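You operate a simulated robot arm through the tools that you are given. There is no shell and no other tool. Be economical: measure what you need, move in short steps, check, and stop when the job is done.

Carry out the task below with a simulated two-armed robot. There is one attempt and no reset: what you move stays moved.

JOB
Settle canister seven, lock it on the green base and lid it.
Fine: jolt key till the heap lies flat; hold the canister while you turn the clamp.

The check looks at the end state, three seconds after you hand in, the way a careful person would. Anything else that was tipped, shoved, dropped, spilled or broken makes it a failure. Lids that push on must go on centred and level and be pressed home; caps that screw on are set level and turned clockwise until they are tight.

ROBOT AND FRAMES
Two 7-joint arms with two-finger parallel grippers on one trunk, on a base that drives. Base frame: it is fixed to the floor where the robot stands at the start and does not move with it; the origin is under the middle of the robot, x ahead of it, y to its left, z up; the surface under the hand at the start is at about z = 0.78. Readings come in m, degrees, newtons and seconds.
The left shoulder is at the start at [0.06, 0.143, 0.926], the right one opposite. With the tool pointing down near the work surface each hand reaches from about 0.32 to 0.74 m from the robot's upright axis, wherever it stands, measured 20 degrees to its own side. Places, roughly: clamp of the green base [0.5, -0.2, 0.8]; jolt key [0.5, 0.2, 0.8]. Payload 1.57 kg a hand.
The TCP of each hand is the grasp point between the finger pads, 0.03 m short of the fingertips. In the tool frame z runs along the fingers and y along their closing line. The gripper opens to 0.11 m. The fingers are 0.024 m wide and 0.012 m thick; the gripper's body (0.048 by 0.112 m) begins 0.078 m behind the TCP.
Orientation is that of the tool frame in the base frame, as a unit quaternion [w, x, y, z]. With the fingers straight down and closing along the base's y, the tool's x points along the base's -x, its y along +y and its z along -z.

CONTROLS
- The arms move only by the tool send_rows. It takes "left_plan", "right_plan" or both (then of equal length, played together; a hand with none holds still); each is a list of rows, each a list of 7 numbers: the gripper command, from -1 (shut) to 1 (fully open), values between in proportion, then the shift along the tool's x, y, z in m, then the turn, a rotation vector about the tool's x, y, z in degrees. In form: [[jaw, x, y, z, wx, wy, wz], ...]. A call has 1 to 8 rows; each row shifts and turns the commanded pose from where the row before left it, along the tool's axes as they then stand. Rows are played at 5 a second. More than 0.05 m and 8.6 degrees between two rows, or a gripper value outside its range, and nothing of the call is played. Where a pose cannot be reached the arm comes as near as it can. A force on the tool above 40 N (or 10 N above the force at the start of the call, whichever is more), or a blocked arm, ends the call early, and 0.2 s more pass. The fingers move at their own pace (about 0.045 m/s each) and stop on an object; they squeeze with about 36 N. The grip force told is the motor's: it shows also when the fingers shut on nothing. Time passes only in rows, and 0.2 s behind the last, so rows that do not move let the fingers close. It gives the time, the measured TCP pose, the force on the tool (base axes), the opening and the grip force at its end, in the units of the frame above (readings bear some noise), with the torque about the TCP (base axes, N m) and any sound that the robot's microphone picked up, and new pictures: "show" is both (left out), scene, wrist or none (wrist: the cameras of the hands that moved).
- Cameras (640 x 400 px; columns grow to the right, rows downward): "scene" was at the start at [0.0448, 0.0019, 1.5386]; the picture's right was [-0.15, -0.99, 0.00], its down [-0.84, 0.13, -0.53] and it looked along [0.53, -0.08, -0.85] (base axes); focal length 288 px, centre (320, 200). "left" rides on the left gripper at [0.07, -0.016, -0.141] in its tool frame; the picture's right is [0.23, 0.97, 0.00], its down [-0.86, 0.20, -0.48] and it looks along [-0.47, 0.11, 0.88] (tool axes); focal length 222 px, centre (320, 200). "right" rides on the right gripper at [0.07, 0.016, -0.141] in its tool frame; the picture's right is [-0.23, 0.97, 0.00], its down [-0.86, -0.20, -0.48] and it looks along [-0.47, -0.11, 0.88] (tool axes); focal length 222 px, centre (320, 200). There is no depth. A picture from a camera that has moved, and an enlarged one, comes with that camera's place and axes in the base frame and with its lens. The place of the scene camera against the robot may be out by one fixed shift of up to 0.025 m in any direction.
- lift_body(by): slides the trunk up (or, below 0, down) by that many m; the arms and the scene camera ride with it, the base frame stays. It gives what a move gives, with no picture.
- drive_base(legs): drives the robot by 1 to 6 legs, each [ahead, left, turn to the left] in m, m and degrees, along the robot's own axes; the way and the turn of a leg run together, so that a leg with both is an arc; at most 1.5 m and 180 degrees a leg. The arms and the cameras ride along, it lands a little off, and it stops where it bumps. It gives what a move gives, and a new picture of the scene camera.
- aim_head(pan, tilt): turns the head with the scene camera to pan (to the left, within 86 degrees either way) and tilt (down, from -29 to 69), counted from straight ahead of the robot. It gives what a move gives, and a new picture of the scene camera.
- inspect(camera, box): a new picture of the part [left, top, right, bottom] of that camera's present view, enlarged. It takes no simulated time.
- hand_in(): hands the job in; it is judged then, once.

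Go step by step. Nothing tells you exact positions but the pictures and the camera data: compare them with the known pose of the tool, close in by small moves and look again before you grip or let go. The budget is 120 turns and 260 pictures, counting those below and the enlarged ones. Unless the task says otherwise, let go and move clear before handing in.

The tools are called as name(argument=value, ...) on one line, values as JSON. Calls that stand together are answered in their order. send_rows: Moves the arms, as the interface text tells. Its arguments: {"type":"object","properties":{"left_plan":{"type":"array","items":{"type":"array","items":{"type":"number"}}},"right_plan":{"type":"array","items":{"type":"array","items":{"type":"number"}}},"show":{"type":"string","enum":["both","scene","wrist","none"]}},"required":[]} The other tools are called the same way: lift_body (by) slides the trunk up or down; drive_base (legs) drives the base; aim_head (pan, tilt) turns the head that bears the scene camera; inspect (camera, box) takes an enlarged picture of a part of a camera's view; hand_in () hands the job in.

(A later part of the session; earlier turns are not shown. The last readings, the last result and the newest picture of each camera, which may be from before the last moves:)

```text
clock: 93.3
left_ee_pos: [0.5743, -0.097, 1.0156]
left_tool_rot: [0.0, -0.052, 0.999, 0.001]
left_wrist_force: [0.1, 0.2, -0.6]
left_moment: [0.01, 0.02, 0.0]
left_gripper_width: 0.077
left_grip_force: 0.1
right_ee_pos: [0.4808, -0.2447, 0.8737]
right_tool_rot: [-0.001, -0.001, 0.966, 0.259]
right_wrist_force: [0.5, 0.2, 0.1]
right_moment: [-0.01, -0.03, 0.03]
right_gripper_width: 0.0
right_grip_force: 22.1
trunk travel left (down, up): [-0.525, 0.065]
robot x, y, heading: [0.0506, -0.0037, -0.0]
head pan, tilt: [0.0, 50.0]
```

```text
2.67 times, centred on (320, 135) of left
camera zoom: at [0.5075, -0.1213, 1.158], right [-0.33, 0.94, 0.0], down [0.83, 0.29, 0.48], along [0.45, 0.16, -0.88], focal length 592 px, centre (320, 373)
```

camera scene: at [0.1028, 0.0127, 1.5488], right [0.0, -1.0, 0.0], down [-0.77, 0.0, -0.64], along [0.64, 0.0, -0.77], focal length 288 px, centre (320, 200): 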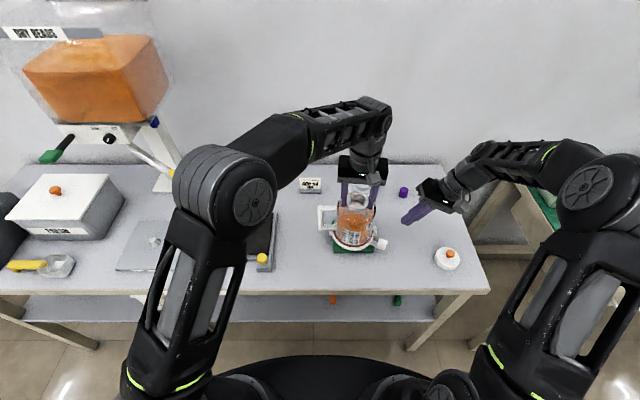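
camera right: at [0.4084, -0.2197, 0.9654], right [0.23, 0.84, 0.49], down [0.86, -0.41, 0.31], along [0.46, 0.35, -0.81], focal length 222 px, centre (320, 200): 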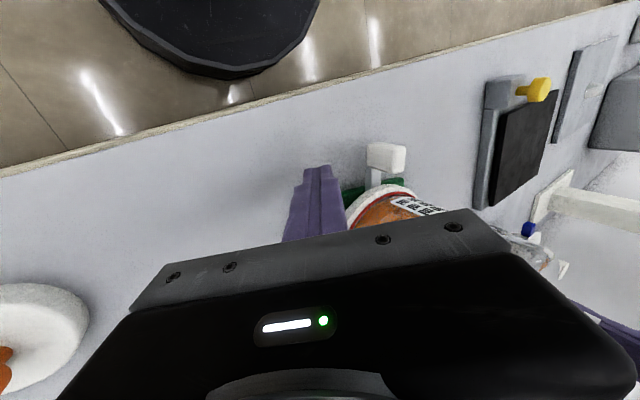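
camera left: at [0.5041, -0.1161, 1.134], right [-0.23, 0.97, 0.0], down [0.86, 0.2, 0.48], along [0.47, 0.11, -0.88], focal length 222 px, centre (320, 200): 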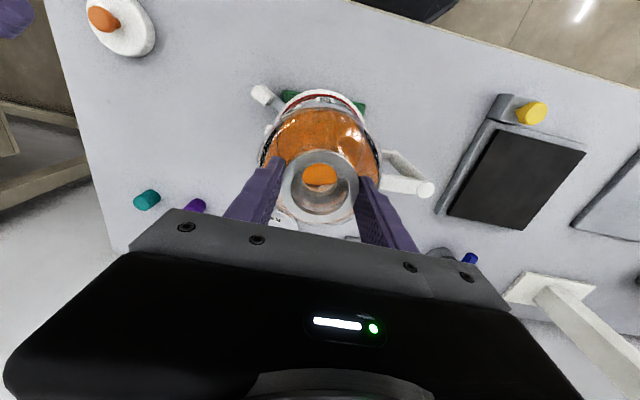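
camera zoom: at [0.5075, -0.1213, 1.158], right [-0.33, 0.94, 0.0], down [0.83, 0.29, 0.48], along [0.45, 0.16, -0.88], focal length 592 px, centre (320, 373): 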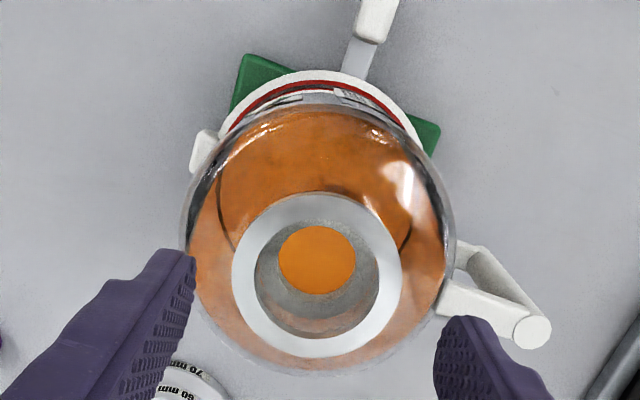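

Released cleanly; the beads remain flat. I'm clearing the left hand and raising the right hand to look at the lid.

send_rows(left_plan=[[0.4, 0, 0, -0.04, 0, 0, 0], [0.4, 0, 0, -0.02, 0, 0, 0], [0.4, 0, 0.045, 0, 0, 0, 0], [0.4, 0, 0.048, 0, 0, 0, 0], [0.4, 0, 0.048, 0, 0, 0, 0], [0.4, 0, 0.048, 0, 0, 0, 0], [0.4, 0, 0.048, 0, 0, 0, 0], [0.4, 0, 0.048, 0, 0, 0, 0]], right_plan=[[-1, 0, 0, -0.04, 0, 0, 0], [-1, 0, 0, -0.04, 0, 0, 0], [-1, 0, 0, 0, 7.5, 0, 0], [-1, 0, 0, 0, 7.5, 0, 0], [-1, 0, 0, 0, 7.5, 0, 0], [-1, 0, 0, 0, 7.5, 0, 0], [0, -0.02, -0.03, 0, 0, 0, 0], [0, -0.02, -0.03, 0, 0, 0, 0]], show="both")

inspect(camera="right", box=[220, 40, 440, 200])

```text
clock: 95.1
left_ee_pos: [0.5479, 0.1845, 1.0347]
left_tool_rot: [0.0, -0.052, 0.999, 0.0]
left_wrist_force: [0.2, 0.0, -0.5]
left_moment: [-0.01, 0.03, 0.02]
left_gripper_width: 0.077
left_grip_force: 0.1
left hand out of reach, approached as far as the arm can: row 1, 2
right_ee_pos: [0.5214, -0.3429, 0.9444]
right_tool_rot: [-0.001, -0.001, 1.0, -0.001]
right_wrist_force: [1.3, 0.8, -0.2]
right_moment: [-0.01, 0.02, 0.03]
right_gripper_width: 0.0497
right_grip_force: 0.0
trunk travel left (down, up): [-0.525, 0.065]
robot x, y, heading: [0.0491, 0.0008, 0.1]
head pan, tilt: [0.0, 50.0]
camera scene: at [0.1043, 0.0127, 1.5486], right [0.0, -1.0, 0.0], down [-0.77, 0.0, -0.64], along [0.64, 0.0, -0.77], focal length 288 px, centre (320, 200)
camera right: at [0.4509, -0.3264, 1.0861], right [0.23, 0.97, 0.0], down [0.86, -0.2, 0.48], along [0.47, -0.11, -0.88], focal length 222 px, centre (320, 200)
camera left: at [0.4801, 0.1616, 1.1757], right [-0.33, 0.94, 0.0], down [0.83, 0.29, 0.48], along [0.45, 0.16, -0.88], focal length 222 px, centre (320, 200)
```

scene: 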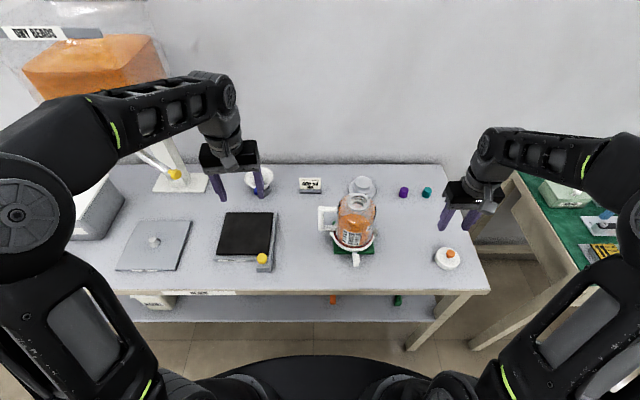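
right: 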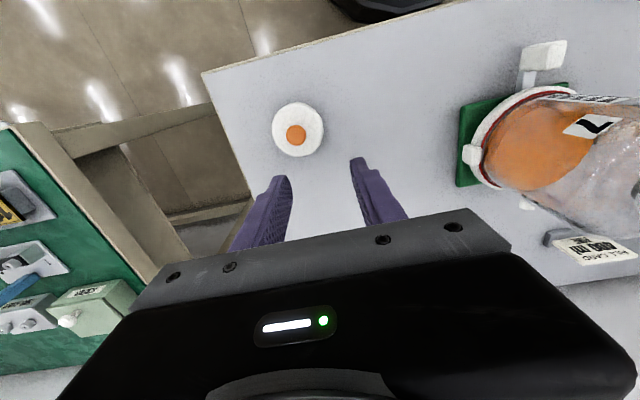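
left: 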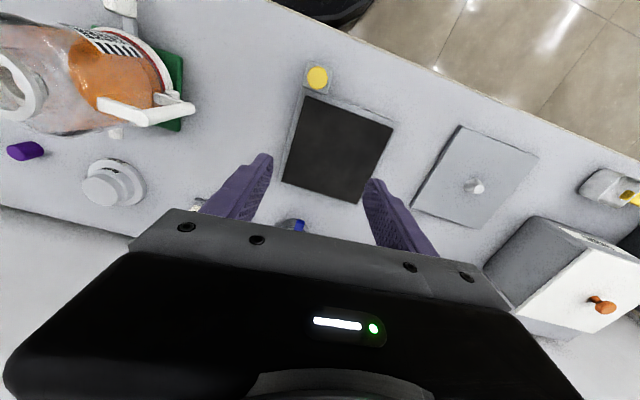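

```text
2.50 times, centred on (330, 120) of right
camera zoom: at [0.4509, -0.3264, 1.0861], right [0.23, 0.97, 0.0], down [0.86, -0.2, 0.48], along [0.47, -0.11, -0.88], focal length 555 px, centre (295, 400)
```

zoom: 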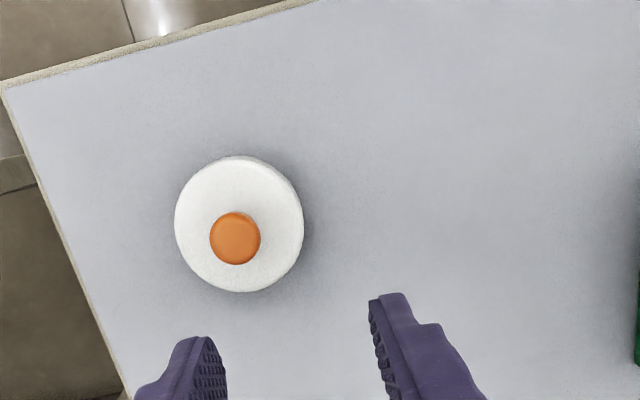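

The lid (65 mm wide) lies at (0.501, -0.367), its orange knob about 23 mm wide and centred near z 0.815. I'm positioning the right gripper over the knob.

send_rows(right_plan=[[-0.2, 0.0194, -0.024, 0.01, 0, 0, 0], [-0.2, 0, 0, 0.027, 0, 0, 0], [-0.2, 0, 0, 0.027, 0, 0, 0], [-0.2, 0, 0, 0, 0, 0, 0]], show="none")

inspect(camera="right", box=[220, 60, 440, 220])

inspect(camera="scene", box=[400, 200, 500, 280])

```text
clock: 96.1
left_ee_pos: [0.5466, 0.1845, 1.0348]
left_tool_rot: [0.001, -0.053, 0.999, 0.0]
left_wrist_force: [-0.2, -1.2, -0.6]
left_moment: [0.0, 0.0, 0.01]
left_gripper_width: 0.0767
left_grip_force: 0.2
right_ee_pos: [0.4999, -0.3682, 0.8786]
right_tool_rot: [0.0, -0.001, 1.0, 0.0]
right_wrist_force: [-0.1, -0.4, -0.1]
right_moment: [0.01, 0.0, 0.02]
right_gripper_width: 0.0437
right_grip_force: 0.3
trunk travel left (down, up): [-0.525, 0.065]
robot x, y, heading: [0.051, -0.0, -0.1]
head pan, tilt: [0.0, 50.0]
```

```text
2.50 times, centred on (330, 140) of right
camera zoom: at [0.4299, -0.3519, 1.0206], right [0.23, 0.97, 0.0], down [0.86, -0.2, 0.48], along [0.47, -0.11, -0.88], focal length 555 px, centre (295, 350)
```

zoom: 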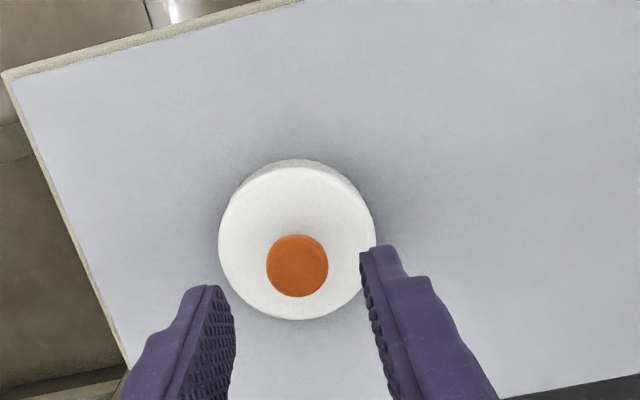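

```text
5.00 times, centred on (450, 240) of scene
camera zoom: at [0.1041, 0.0122, 1.5486], right [0.0, -1.0, 0.0], down [-0.77, 0.0, -0.64], along [0.64, 0.0, -0.77], focal length 1439 px, centre (-330, 0)
```

zoom: 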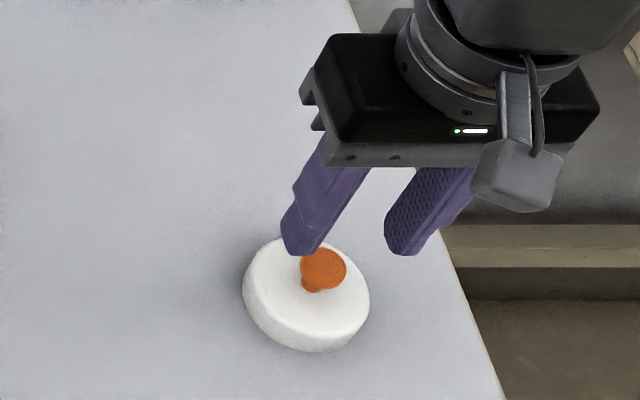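

send_rows(right_plan=[[-0.2, -0.001, 0, 0.02, 0, 0, 0], [-0.2, 0, 0, 0.012, 0, 0, 0], [-0.2, 0, 0, 0.006, 0, 0, 0], [-0.2, 0, 0, 0, 0, 0, 0]], show="none")

inspect(camera="right", box=[220, 80, 440, 240])

inspect(camera="scene", box=[420, 220, 480, 280])

```text
clock: 97.1
left_ee_pos: [0.5461, 0.1844, 1.0348]
left_tool_rot: [0.0, -0.053, 0.999, -0.001]
left_wrist_force: [0.7, 0.5, -0.1]
left_moment: [0.01, -0.03, -0.01]
left_gripper_width: 0.077
left_grip_force: 0.1
right_ee_pos: [0.5008, -0.3647, 0.8416]
right_tool_rot: [0.0, -0.001, 1.0, 0.0]
right_wrist_force: [0.5, 0.1, -0.9]
right_moment: [0.0, -0.05, 0.0]
right_gripper_width: 0.0437
right_grip_force: 0.0
trunk travel left (down, up): [-0.525, 0.065]
robot x, y, heading: [0.0492, -0.0011, 0.0]
head pan, tilt: [0.0, 50.0]
```

```text
2.50 times, centred on (330, 160) of right
camera zoom: at [0.4301, -0.3502, 0.9832], right [0.23, 0.97, 0.0], down [0.86, -0.2, 0.48], along [0.46, -0.11, -0.88], focal length 555 px, centre (295, 300)
```

zoom: 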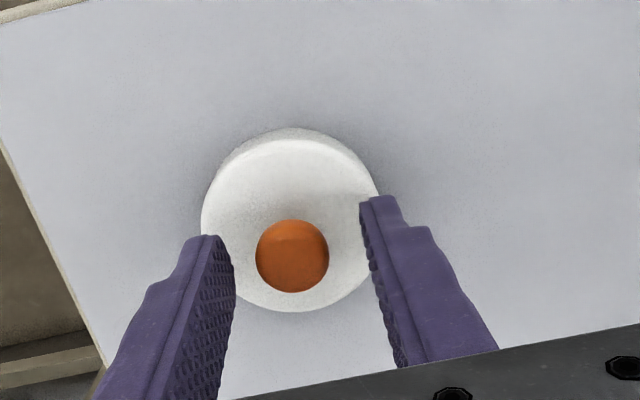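

```text
6.67 times, centred on (450, 250) of scene
camera zoom: at [0.1041, 0.012, 1.5486], right [0.0, -1.0, 0.0], down [-0.77, 0.0, -0.64], along [0.64, 0.0, -0.77], focal length 1919 px, centre (-547, -133)
```

zoom: 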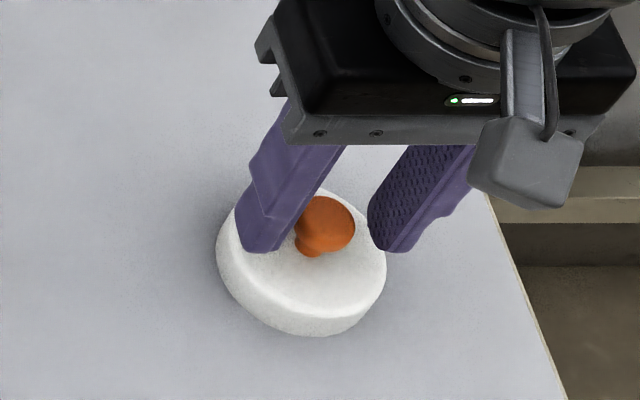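

send_rows(right_plan=[[-0.2, -0.001, -0.001, 0.003, 0, 0, 0], [-0.2, 0, 0, 0.003, 0, 0, 0], [-0.2, 0, 0, 0, 0, 0, 0]], show="none")

inspect(camera="scene", box=[420, 220, 480, 280])

```text
clock: 97.9
left_ee_pos: [0.5469, 0.1839, 1.0344]
left_tool_rot: [0.001, -0.053, 0.999, 0.0]
left_wrist_force: [-0.3, 0.3, 0.3]
left_moment: [-0.03, 0.01, 0.0]
left_gripper_width: 0.0773
left_grip_force: 0.1
right_ee_pos: [0.5009, -0.3679, 0.8347]
right_tool_rot: [-0.001, -0.001, 1.0, 0.0]
right_wrist_force: [0.1, -1.1, 1.0]
right_moment: [0.02, 0.0, 0.01]
right_gripper_width: 0.044
right_grip_force: 0.0
trunk travel left (down, up): [-0.525, 0.065]
robot x, y, heading: [0.0477, -0.0004, -0.0]
head pan, tilt: [0.0, 50.0]
```

```text
6.67 times, centred on (450, 250) of scene
camera zoom: at [0.1042, 0.012, 1.5486], right [0.0, -1.0, 0.0], down [-0.77, 0.0, -0.64], along [0.64, 0.0, -0.77], focal length 1919 px, centre (-547, -133)
```

zoom: 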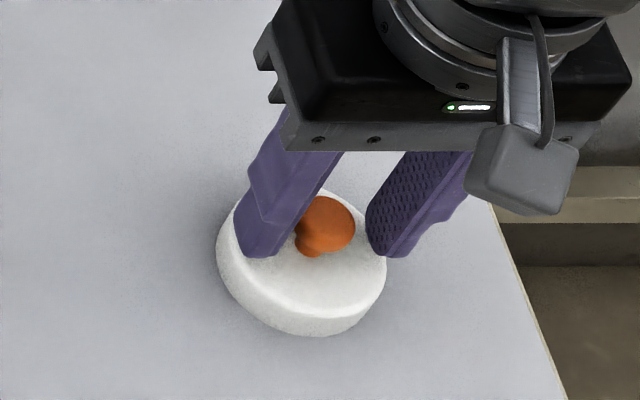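

send_rows(right_plan=[[-1, 0, 0, 0, 0, 0, 0], [-1, 0, 0, 0, 0, 0, 0], [-1, 0, 0, 0, 0, 0, 0], [-1, 0, 0, -0.02, 0, 0, 0], [-1, 0, 0, -0.03, 0, 0, 0], [-1, 0, 0, 0, 0, 0, 0]], show="wrist")

inspect(camera="scene", box=[410, 200, 490, 280])

inspect(camera="right", box=[220, 80, 440, 240])

```text
clock: 99.3
left_ee_pos: [0.5467, 0.1833, 1.0334]
left_tool_rot: [0.0, -0.053, 0.999, 0.0]
left_wrist_force: [-0.3, -0.1, -0.2]
left_moment: [-0.02, -0.02, 0.0]
left_gripper_width: 0.0769
left_grip_force: 0.1
right_ee_pos: [0.5024, -0.3688, 0.8861]
right_tool_rot: [-0.001, -0.001, 1.0, 0.0]
right_wrist_force: [0.2, -0.6, -1.0]
right_moment: [0.01, 0.01, 0.0]
right_gripper_width: 0.0213
right_grip_force: 34.3
trunk travel left (down, up): [-0.525, 0.065]
robot x, y, heading: [0.0534, -0.0012, -0.2]
head pan, tilt: [0.0, 50.0]
camera right: at [0.4322, -0.3528, 1.0272], right [0.23, 0.97, 0.0], down [0.86, -0.2, 0.48], along [0.46, -0.11, -0.88], focal length 222 px, centre (320, 200)
```

right: 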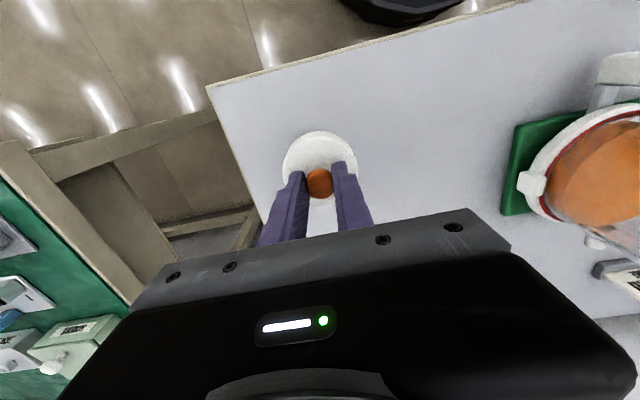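

```text
5.00 times, centred on (450, 240) of scene
camera zoom: at [0.1044, 0.0119, 1.5486], right [0.0, -1.0, 0.0], down [-0.77, 0.0, -0.64], along [0.64, 0.0, -0.77], focal length 1439 px, centre (-330, 0)
```

zoom: 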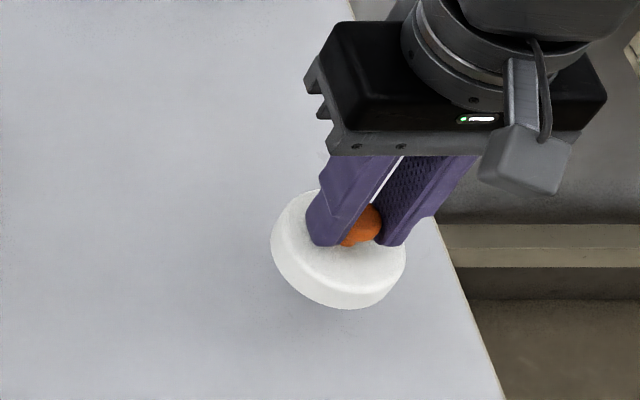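

```text
2.50 times, centred on (330, 160) of right
camera zoom: at [0.4322, -0.3528, 1.0272], right [0.23, 0.97, 0.0], down [0.86, -0.2, 0.48], along [0.46, -0.11, -0.88], focal length 555 px, centre (295, 300)
```

zoom: 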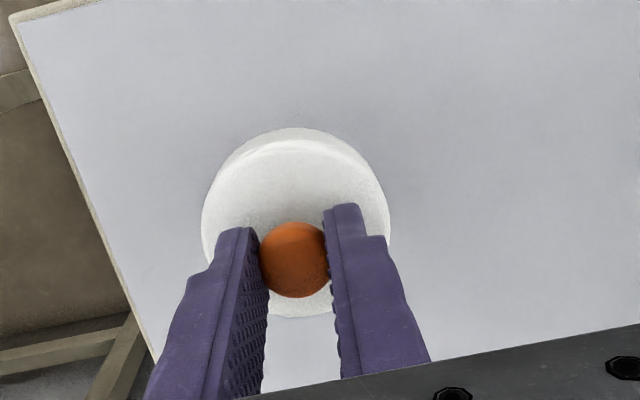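

The lid is held by its knob and about level. I'm raising it above neck height and moving near the canister.

send_rows(right_plan=[[-1, 0, 0, -0.05, 0, 0, 0], [-1, 0, 0, -0.05, 0, 0, 0], [-1, 0, 0, -0.05, 0, 0, 0], [-1, -0.02, 0.04, 0, 0, 0, 0], [-1, -0.02, 0.04, 0, 0, 0, 0], [-1, -0.02, 0.04, 0, 0, 0, 0], [-1, -0.01, 0.04, 0, 0, 0, 0], [-1, 0, 0.03, 0, 0, 0, 0]], show="both")

inspect(camera="right", box=[220, 60, 480, 240])

```text
clock: 101.1
left_ee_pos: [0.5484, 0.185, 1.0347]
left_tool_rot: [0.0, -0.053, 0.999, -0.001]
left_wrist_force: [-0.2, 0.3, 1.0]
left_moment: [-0.02, -0.02, 0.02]
left_gripper_width: 0.077
left_grip_force: 0.1
right_ee_pos: [0.5696, -0.1751, 1.0337]
right_tool_rot: [0.0, -0.001, 1.0, -0.001]
right_wrist_force: [0.4, 0.6, -0.2]
right_moment: [0.01, 0.01, 0.02]
right_gripper_width: 0.0215
right_grip_force: 35.0
trunk travel left (down, up): [-0.525, 0.065]
robot x, y, heading: [0.0511, -0.0014, -0.0]
head pan, tilt: [0.0, 50.0]
camera scene: at [0.1042, 0.0126, 1.5486], right [0.0, -1.0, 0.0], down [-0.77, 0.0, -0.64], along [0.64, 0.0, -0.77], focal length 288 px, centre (320, 200)
camera right: at [0.5003, -0.1598, 1.1755], right [0.23, 0.97, 0.0], down [0.86, -0.2, 0.48], along [0.46, -0.11, -0.88], focal length 222 px, centre (320, 200)
```

scene: 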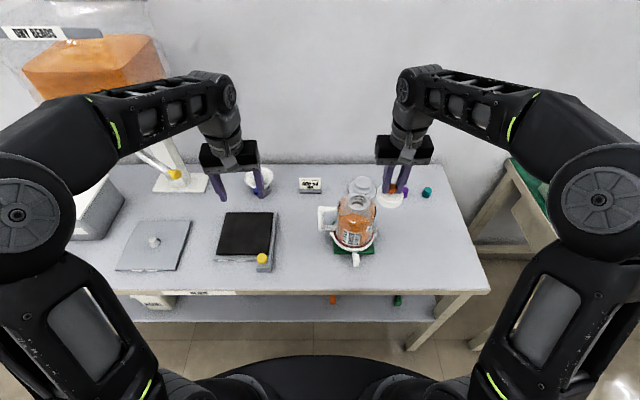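
right: 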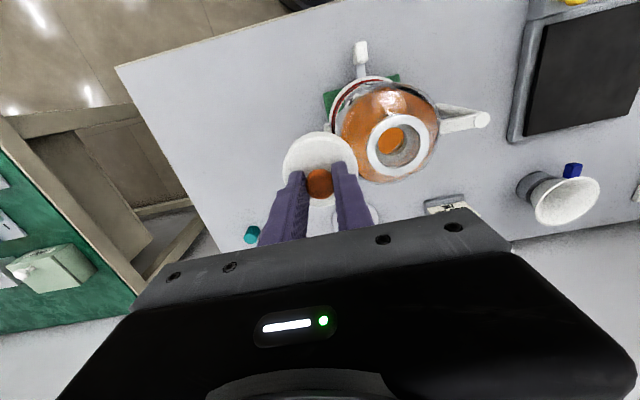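

```text
2.22 times, centred on (350, 150) of right
camera zoom: at [0.5003, -0.1598, 1.1755], right [0.23, 0.97, 0.0], down [0.86, -0.2, 0.48], along [0.46, -0.11, -0.88], focal length 494 px, centre (253, 311)
```

zoom: 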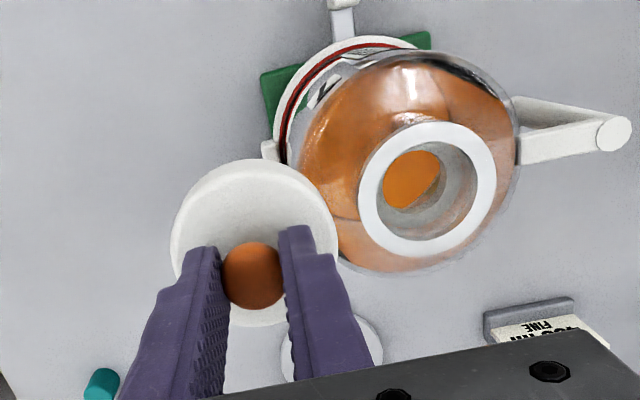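

inspect(camera="scene", box=[330, 150, 420, 220])

inspect(camera="right", box=[260, 110, 380, 220])

inspect(camera="left", box=[0, 0, 160, 160])

```text
5.71 times, centred on (375, 185) of scene
camera zoom: at [0.1042, 0.0126, 1.5486], right [0.0, -1.0, 0.0], down [-0.77, 0.0, -0.64], along [0.64, 0.0, -0.77], focal length 1645 px, centre (6, 286)
```

zoom: 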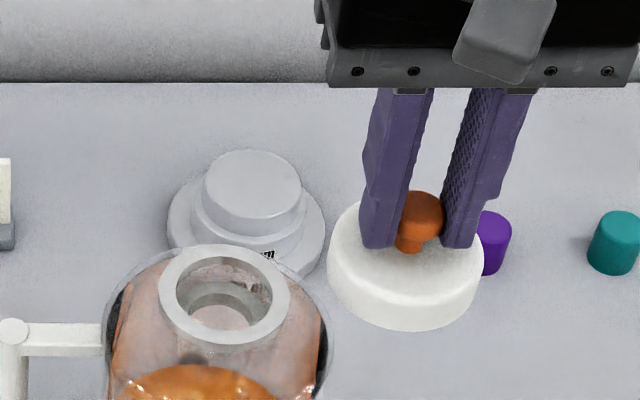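

```text
3.64 times, centred on (320, 165) of right
camera zoom: at [0.5003, -0.1598, 1.1755], right [0.23, 0.97, 0.0], down [0.86, -0.2, 0.48], along [0.46, -0.11, -0.88], focal length 808 px, centre (320, 327)
```

zoom: 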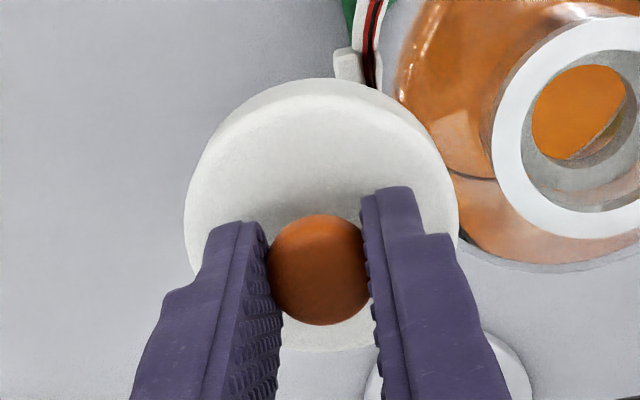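

```text
2.50 times, centred on (80, 80) of left
camera zoom: at [0.4802, 0.161, 1.1759], right [-0.33, 0.94, 0.0], down [0.83, 0.29, 0.48], along [0.45, 0.16, -0.88], focal length 555 px, centre (920, 500)
```

zoom: 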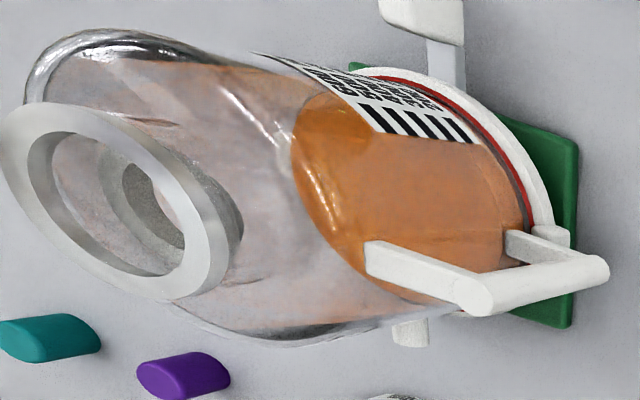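

Both views suggest the lid is tilted roughly 10° in the grip, with its far edge low. I'll rotate the hand to level it and recheck.

send_rows(right_plan=[[-1, 0, 0, 0, 0, -5, 0], [-1, 0, 0, 0, 0, -5, 0], [-1, 0, 0, 0, 0, 0, 0]], show="none")

inspect(camera="scene", box=[330, 150, 420, 220])

inspect(camera="right", box=[260, 90, 420, 220])

```text
clock: 101.9
left_ee_pos: [0.5478, 0.184, 1.0347]
left_tool_rot: [0.0, -0.053, 0.999, 0.0]
left_wrist_force: [0.3, -1.0, 0.2]
left_moment: [-0.02, -0.02, 0.0]
left_gripper_width: 0.0772
left_grip_force: 0.0
right_ee_pos: [0.572, -0.176, 1.0353]
right_tool_rot: [0.087, -0.001, 0.996, 0.001]
right_wrist_force: [-0.1, 0.7, 0.5]
right_moment: [0.0, 0.02, 0.0]
right_gripper_width: 0.0214
right_grip_force: 34.3
trunk travel left (down, up): [-0.525, 0.065]
robot x, y, heading: [0.0513, 0.0009, -0.2]
head pan, tilt: [0.0, 50.0]
```

```text
5.71 times, centred on (375, 185) of scene
camera zoom: at [0.1044, 0.0122, 1.5486], right [0.0, -1.0, 0.0], down [-0.77, 0.0, -0.64], along [0.64, 0.0, -0.77], focal length 1645 px, centre (6, 286)
```

zoom: 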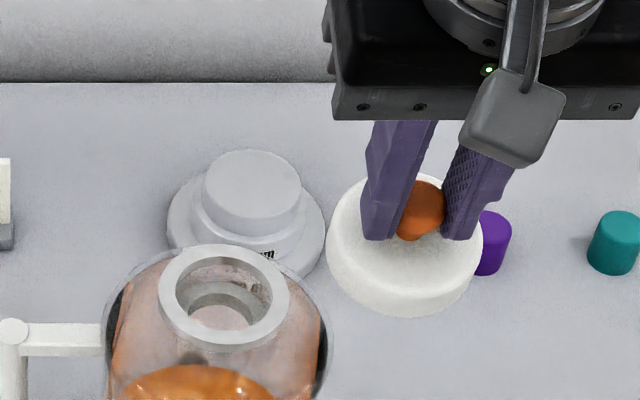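

```text
3.08 times, centred on (340, 155) of right
camera zoom: at [0.4775, -0.161, 1.1619], right [0.22, 0.97, 0.04], down [0.76, -0.2, 0.62], along [0.61, -0.11, -0.78], focal length 684 px, centre (258, 338)
```

zoom: 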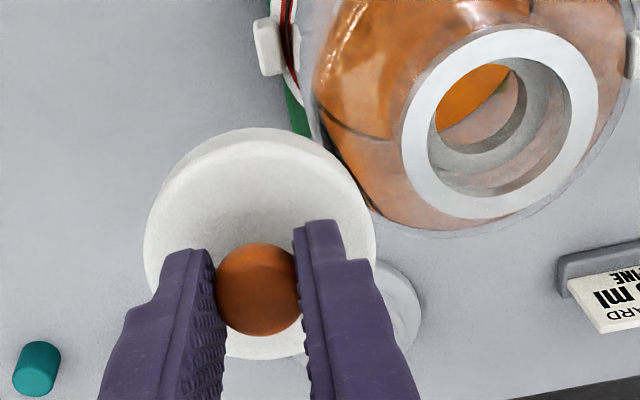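

The lid is now level, centred about (0.5735, -0.1765), and the neck is at (0.574, -0.0973). I'm moving 79 mm toward +y to hover over it.

send_rows(right_plan=[[-1, 0, 0.04, 0, 0, 0, 0], [-1, 0, 0.039, 0, 0, 0, 0], [-1, 0, 0, 0, 0, 0, 0]], show="none")

inspect(camera="scene", box=[310, 150, 400, 220])

inspect(camera="right", box=[240, 90, 400, 220])

inspect(camera="left", box=[0, 0, 160, 160])

```text
clock: 102.7
left_ee_pos: [0.5484, 0.1835, 1.0343]
left_tool_rot: [0.0, -0.052, 0.999, 0.001]
left_wrist_force: [0.1, 1.1, -0.2]
left_moment: [0.01, 0.0, -0.01]
left_gripper_width: 0.077
left_grip_force: 0.1
right_ee_pos: [0.5705, -0.096, 1.0339]
right_tool_rot: [0.086, -0.002, 0.996, -0.001]
right_wrist_force: [-0.8, 0.2, -0.5]
right_moment: [0.03, -0.02, 0.03]
right_gripper_width: 0.0212
right_grip_force: 34.4
trunk travel left (down, up): [-0.525, 0.065]
robot x, y, heading: [0.0476, -0.0025, 0.1]
head pan, tilt: [0.0, 50.0]
```

```text
5.71 times, centred on (355, 185) of scene
camera zoom: at [0.1041, 0.0117, 1.5486], right [0.0, -1.0, 0.0], down [-0.77, 0.0, -0.64], along [0.64, 0.0, -0.77], focal length 1645 px, centre (120, 286)
```

zoom: 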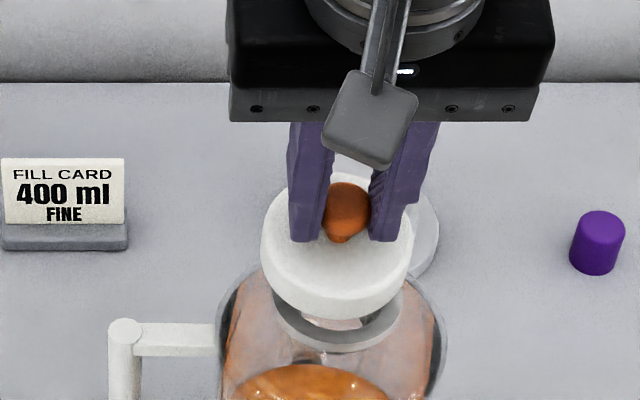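

```text
3.08 times, centred on (320, 155) of right
camera zoom: at [0.4767, -0.0808, 1.1618], right [0.22, 0.97, 0.04], down [0.76, -0.2, 0.62], along [0.61, -0.11, -0.78], focal length 684 px, centre (320, 338)
```

zoom: 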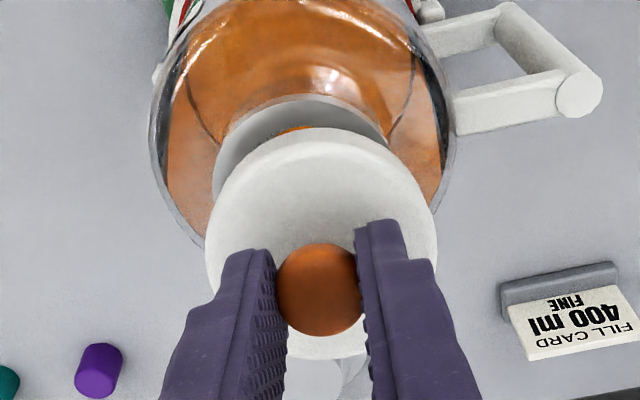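

```text
2.50 times, centred on (80, 80) of left
camera zoom: at [0.4801, 0.1603, 1.176], right [-0.33, 0.94, 0.0], down [0.83, 0.29, 0.48], along [0.45, 0.16, -0.88], focal length 555 px, centre (920, 500)
```

zoom: 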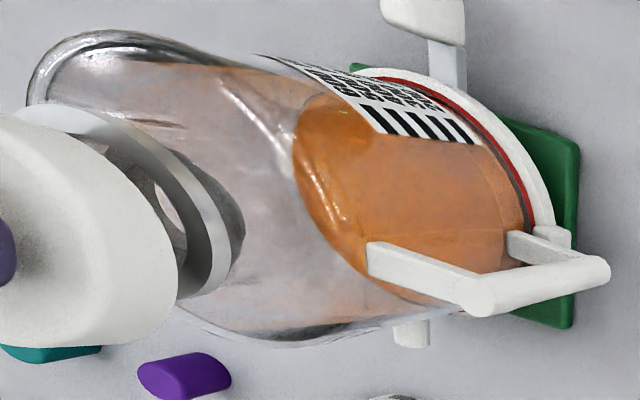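

Scene and wrist views agree that the lid needs about 4 mm toward −y and 2 mm toward +x. I'm correcting, then lowering to just above the neck.

send_rows(right_plan=[[-1, -0.002, -0.0043, 0, 0, 0, 0], [-1, 0.0017, 0, 0.0098, 0, 0, 0], [-1, 0.0009, 0, 0.005, 0, 0, 0], [-1, 0, 0, 0, 0, 0, 0]], show="none")

inspect(camera="scene", box=[310, 150, 400, 220])

inspect(camera="right", box=[240, 90, 400, 220])

inspect(camera="left", box=[0, 0, 160, 160])

```text
clock: 103.7
left_ee_pos: [0.5473, 0.1851, 1.0349]
left_tool_rot: [0.0, -0.054, 0.999, 0.0]
left_wrist_force: [0.0, -0.8, -0.9]
left_moment: [0.01, -0.03, 0.0]
left_gripper_width: 0.0765
left_grip_force: 0.0
right_ee_pos: [0.5724, -0.1017, 1.0214]
right_tool_rot: [0.089, 0.0, 0.996, 0.0]
right_wrist_force: [1.1, 0.2, 15.7]
right_moment: [-0.14, 0.29, -0.01]
right_gripper_width: 0.0215
right_grip_force: 34.2
trunk travel left (down, up): [-0.525, 0.065]
robot x, y, heading: [0.0519, -0.0007, 0.2]
head pan, tilt: [0.0, 50.0]
```

```text
5.71 times, centred on (355, 185) of scene
camera zoom: at [0.1029, 0.0125, 1.5489], right [0.0, -1.0, 0.0], down [-0.77, 0.0, -0.64], along [0.64, 0.0, -0.77], focal length 1645 px, centre (120, 286)
```

zoom: 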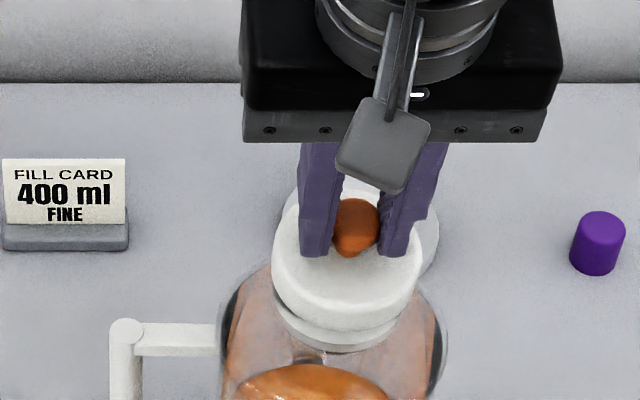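

```text
3.08 times, centred on (320, 155) of right
camera zoom: at [0.4784, -0.0861, 1.1486], right [0.22, 0.97, 0.04], down [0.76, -0.2, 0.62], along [0.61, -0.11, -0.78], focal length 684 px, centre (320, 338)
```

zoom: 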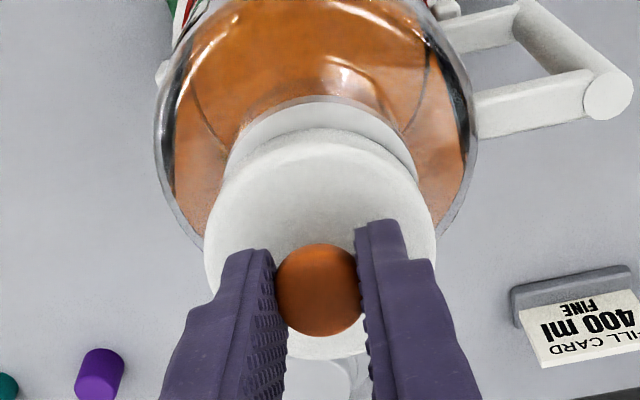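

```text
2.50 times, centred on (80, 80) of left
camera zoom: at [0.4792, 0.161, 1.1765], right [-0.33, 0.94, 0.0], down [0.83, 0.29, 0.48], along [0.45, 0.16, -0.88], focal length 555 px, centre (920, 500)
```

zoom: 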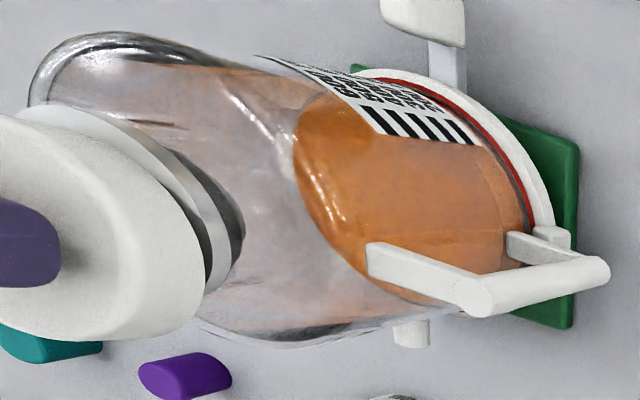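

The lid touched the neck with contact on the near side, so it sits slightly too far in +x. I'm lifting 4 mm, shifting −2 mm and trying again.

send_rows(right_plan=[[-1, -0.0007, 0, -0.004, 0, 0, 0], [-1, 0.002, 0.0005, 0, 0, 0, 0], [-1, 0.0005, 0, 0.003, 0, 0, 0], [-1, 0.0003, 0, 0.0015, 0, 0, 0], [-1, 0, 0, 0, 0, 0, 0]], show="none")

```text
clock: 104.9
left_ee_pos: [0.5469, 0.1846, 1.0364]
left_tool_rot: [0.0, -0.053, 0.999, 0.0]
left_wrist_force: [0.4, 0.4, -0.2]
left_moment: [-0.01, 0.01, 0.02]
left_gripper_width: 0.077
left_grip_force: 0.1
right_ee_pos: [0.5692, -0.1012, 1.0221]
right_tool_rot: [0.088, 0.0, 0.996, 0.0]
right_wrist_force: [5.9, -0.6, 24.3]
right_moment: [-0.29, 0.12, -0.03]
right_gripper_width: 0.0213
right_grip_force: 34.3
trunk travel left (down, up): [-0.525, 0.065]
robot x, y, heading: [0.0486, -0.0037, -0.0]
head pan, tilt: [0.0, 50.0]
```

Contact remains on the near side, so the lid's near edge is probably low; I over-rotated. I'll lift, rotate back 4° and look again.

send_rows(right_plan=[[-1, -0.001, 0, -0.006, 0, 0, 0], [-1, -0.0028, -0.001, 0, 0, 4, 0], [-1, 0, 0, 0, 0, 0, 0]], show="none")

inspect(camera="left", box=[0, 20, 110, 150])

inspect(camera="scene", box=[330, 165, 390, 220])

inspect(camera="right", box=[240, 90, 400, 220])

```text
clock: 105.7
left_ee_pos: [0.546, 0.185, 1.0349]
left_tool_rot: [0.0, -0.053, 0.999, 0.0]
left_wrist_force: [0.1, -0.4, -0.5]
left_moment: [0.03, 0.0, 0.01]
left_gripper_width: 0.077
left_grip_force: 0.1
right_ee_pos: [0.5733, -0.1047, 1.0251]
right_tool_rot: [0.051, -0.001, 0.999, -0.001]
right_wrist_force: [-0.7, 1.0, -1.3]
right_moment: [-0.02, 0.02, 0.03]
right_gripper_width: 0.0213
right_grip_force: 34.3
trunk travel left (down, up): [-0.525, 0.065]
robot x, y, heading: [0.052, 0.0003, -0.1]
head pan, tilt: [0.0, 50.0]
```

```text
3.08 times, centred on (55, 85) of left
camera zoom: at [0.4799, 0.1606, 1.176], right [-0.33, 0.94, 0.0], down [0.83, 0.29, 0.48], along [0.45, 0.16, -0.88], focal length 684 px, centre (1135, 554)
```

zoom: 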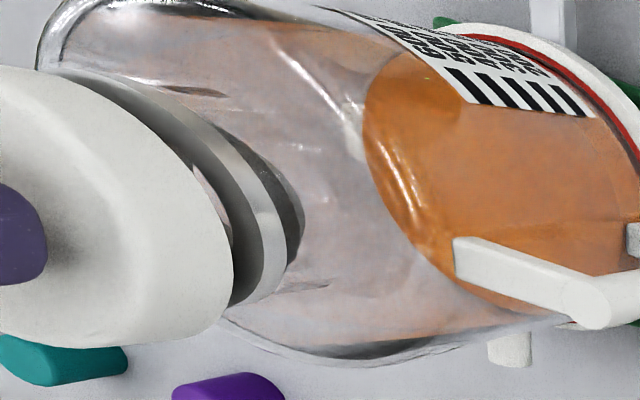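

```text
7.27 times, centred on (360, 192) of scene
camera zoom: at [0.1039, 0.012, 1.5486], right [0.0, -1.0, 0.0], down [-0.77, 0.0, -0.64], along [0.64, 0.0, -0.77], focal length 2094 px, centre (29, 254)
```

zoom: 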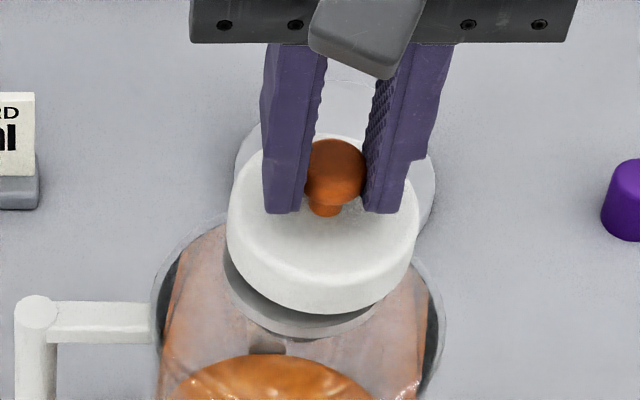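

```text
3.08 times, centred on (320, 155) of right
camera zoom: at [0.4889, -0.0877, 1.1589], right [0.22, 0.97, 0.02], down [0.8, -0.2, 0.56], along [0.55, -0.11, -0.83], focal length 684 px, centre (320, 338)
```

zoom: 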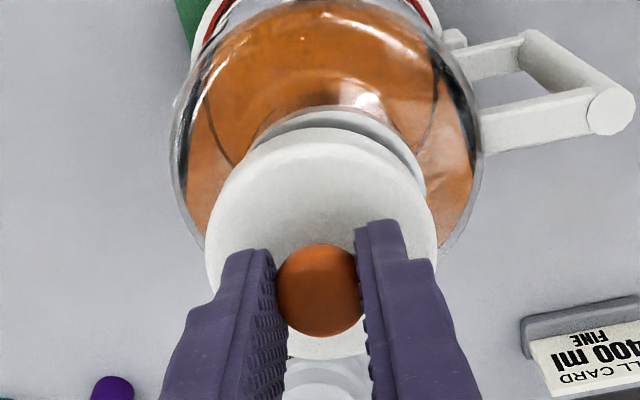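

The lid now looks level. I'm fine-adjusting +1 mm in x and +2 mm in y and lowering again.

send_rows(right_plan=[[-1, -0.001, 0.002, 0, 0, -1, 0], [-1, 0.0003, 0, 0.002, 0, 0, 0], [-1, 0.0003, 0, 0.002, 0, 0, 0], [-1, 0.0002, 0, 0.0015, 0, 0, 0], [-1, 0, 0, 0, 0, 0, 0]], show="none")

```text
clock: 106.9
left_ee_pos: [0.5475, 0.1848, 1.0345]
left_tool_rot: [0.0, -0.053, 0.999, 0.001]
left_wrist_force: [0.2, 0.4, 0.4]
left_moment: [-0.02, 0.0, -0.03]
left_gripper_width: 0.0769
left_grip_force: 0.0
right_ee_pos: [0.5755, -0.1027, 1.0213]
right_tool_rot: [0.061, -0.001, 0.998, 0.0]
right_wrist_force: [-1.2, 0.1, 2.9]
right_moment: [-0.03, 0.07, 0.02]
right_gripper_width: 0.0212
right_grip_force: 34.8
trunk travel left (down, up): [-0.525, 0.065]
robot x, y, heading: [0.0496, 0.0004, 0.1]
head pan, tilt: [0.0, 50.0]
```

send_rows(right_plan=[[-1, 0.0002, 0, 0.0015, 0, 0, 0], [-1, 0.0002, 0, 0.0015, 0, 0, 0], [-1, 0, 0, 0, 0, 0, 0]], show="none")

inspect(camera="left", box=[0, 20, 110, 150])

inspect(camera="right", box=[240, 90, 400, 220])

inspect(camera="scene", box=[330, 165, 390, 220])

```text
clock: 107.7
left_ee_pos: [0.5465, 0.1833, 1.0351]
left_tool_rot: [0.001, -0.053, 0.999, 0.0]
left_wrist_force: [0.3, -0.6, 0.2]
left_moment: [-0.06, 0.01, 0.01]
left_gripper_width: 0.0768
left_grip_force: 0.1
right_ee_pos: [0.5734, -0.1015, 1.0211]
right_tool_rot: [0.062, -0.001, 0.998, 0.0]
right_wrist_force: [2.1, -1.8, 23.0]
right_moment: [-0.09, 0.41, 0.01]
right_gripper_width: 0.0215
right_grip_force: 34.5
trunk travel left (down, up): [-0.525, 0.065]
robot x, y, heading: [0.0525, 0.0016, -0.0]
head pan, tilt: [0.0, 50.0]
```

```text
3.08 times, centred on (55, 85) of left
camera zoom: at [0.479, 0.1608, 1.1766], right [-0.33, 0.94, 0.0], down [0.83, 0.29, 0.48], along [0.45, 0.16, -0.88], focal length 684 px, centre (1135, 554)
```

zoom: 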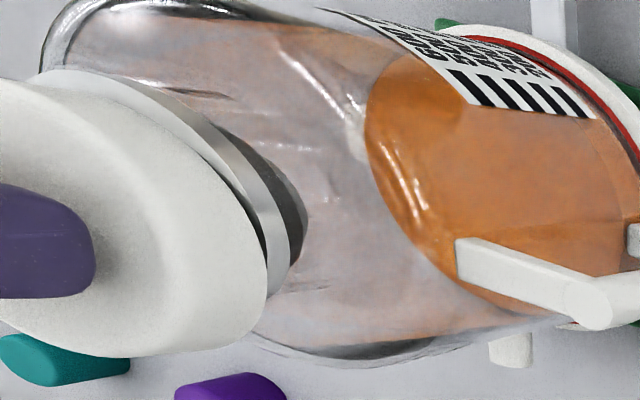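

```text
3.08 times, centred on (320, 155) of right
camera zoom: at [0.4871, -0.0852, 1.1518], right [0.22, 0.97, 0.03], down [0.79, -0.2, 0.58], along [0.57, -0.11, -0.81], focal length 684 px, centre (320, 338)
```

zoom: 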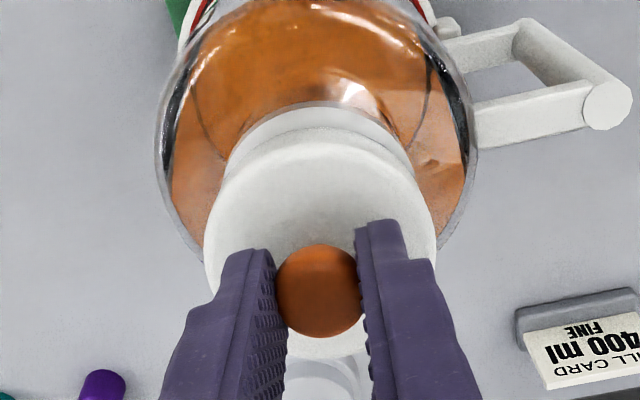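

```text
7.27 times, centred on (360, 192) of scene
camera zoom: at [0.1026, 0.0123, 1.5489], right [0.0, -1.0, 0.0], down [-0.77, 0.0, -0.64], along [0.64, 0.0, -0.77], focal length 2094 px, centre (29, 254)
```

zoom: 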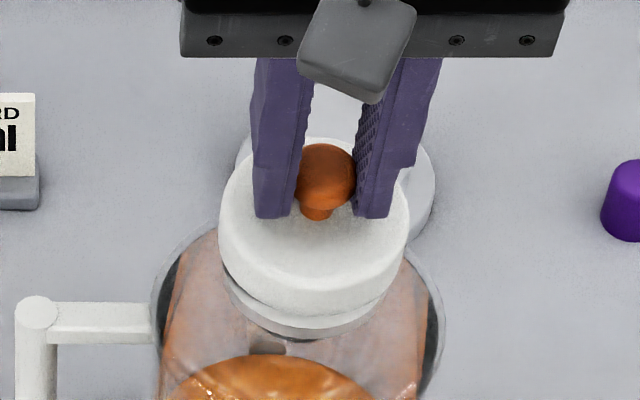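

Alignment appears within a millimetre and the lid sits on the neck. I'll press harder to see whether it goes home.

send_rows(right_plan=[[-1, 0.0013, 0, 0.001, 0, 0, 0], [-1, 0.0002, 0, 0.001, 0, 0, 0], [-1, 0, 0, 0, 0, 0, 0]], show="none")

```text
clock: 108.5
left_ee_pos: [0.5471, 0.1836, 1.0341]
left_tool_rot: [0.001, -0.053, 0.999, 0.0]
left_wrist_force: [-0.4, 1.5, 0.0]
left_moment: [-0.02, -0.02, -0.02]
left_gripper_width: 0.077
left_grip_force: 0.0
right_ee_pos: [0.5727, -0.1011, 1.0178]
right_tool_rot: [0.062, -0.001, 0.998, 0.0]
right_wrist_force: [4.9, 2.1, 25.5]
right_moment: [-0.03, 0.3, -0.03]
right_gripper_width: 0.0215
right_grip_force: 34.8
trunk travel left (down, up): [-0.525, 0.065]
robot x, y, heading: [0.052, 0.0005, 0.1]
head pan, tilt: [0.0, 50.0]
```

It moved 3 mm lower at the same force. I'm continuing to press while checking.

send_rows(right_plan=[[-1, 0.0002, 0, 0.0015, 0, 0, 0], [-1, 0.0002, 0, 0.0015, 0, 0, 0], [-1, 0, 0, 0, 0, 0, 0]], show="none")

inspect(camera="left", box=[0, 20, 110, 150])

inspect(camera="scene", box=[330, 165, 390, 220])

inspect(camera="right", box=[240, 90, 400, 220])

```text
clock: 109.3
left_ee_pos: [0.5462, 0.1844, 1.0347]
left_tool_rot: [0.0, -0.053, 0.999, 0.0]
left_wrist_force: [-0.1, 0.2, 0.4]
left_moment: [-0.01, 0.02, 0.02]
left_gripper_width: 0.077
left_grip_force: 0.1
right_ee_pos: [0.5738, -0.101, 1.015]
right_tool_rot: [0.062, -0.001, 0.998, 0.0]
right_wrist_force: [8.2, 0.1, 27.1]
right_moment: [-0.09, -0.02, 0.0]
right_gripper_width: 0.0215
right_grip_force: 34.8
trunk travel left (down, up): [-0.525, 0.065]
robot x, y, heading: [0.0508, 0.0002, -0.1]
head pan, tilt: [0.0, 50.0]
```

```text
3.08 times, centred on (55, 85) of left
camera zoom: at [0.4792, 0.1611, 1.1763], right [-0.33, 0.94, 0.0], down [0.83, 0.29, 0.48], along [0.45, 0.16, -0.88], focal length 684 px, centre (1135, 554)
```

zoom: 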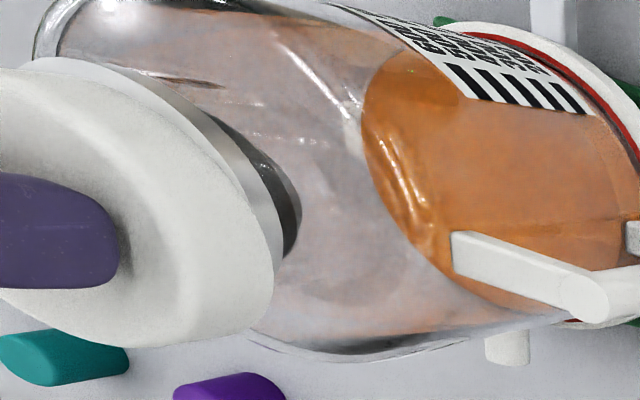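

```text
7.27 times, centred on (360, 192) of scene
camera zoom: at [0.1029, 0.0126, 1.5487], right [0.0, -1.0, 0.0], down [-0.77, 0.0, -0.64], along [0.64, 0.0, -0.77], focal length 2094 px, centre (29, 254)
```

zoom: 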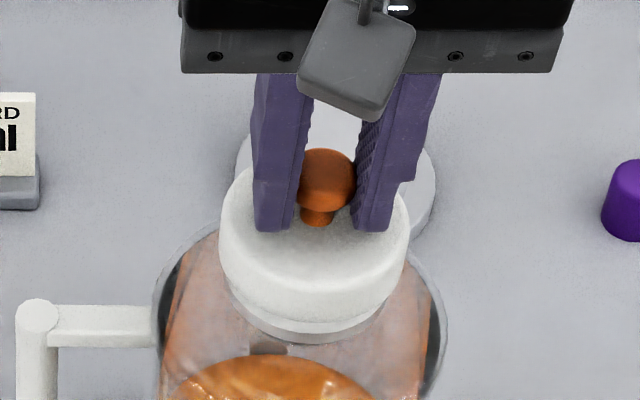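

```text
3.08 times, centred on (320, 155) of right
camera zoom: at [0.4861, -0.0853, 1.1462], right [0.22, 0.97, 0.03], down [0.79, -0.2, 0.58], along [0.57, -0.11, -0.81], focal length 684 px, centre (320, 338)
```

zoom: 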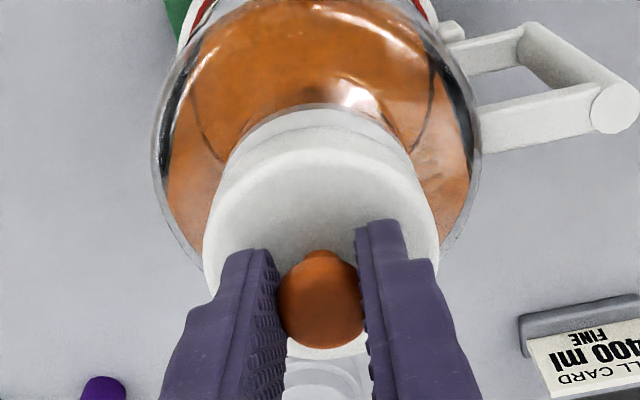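

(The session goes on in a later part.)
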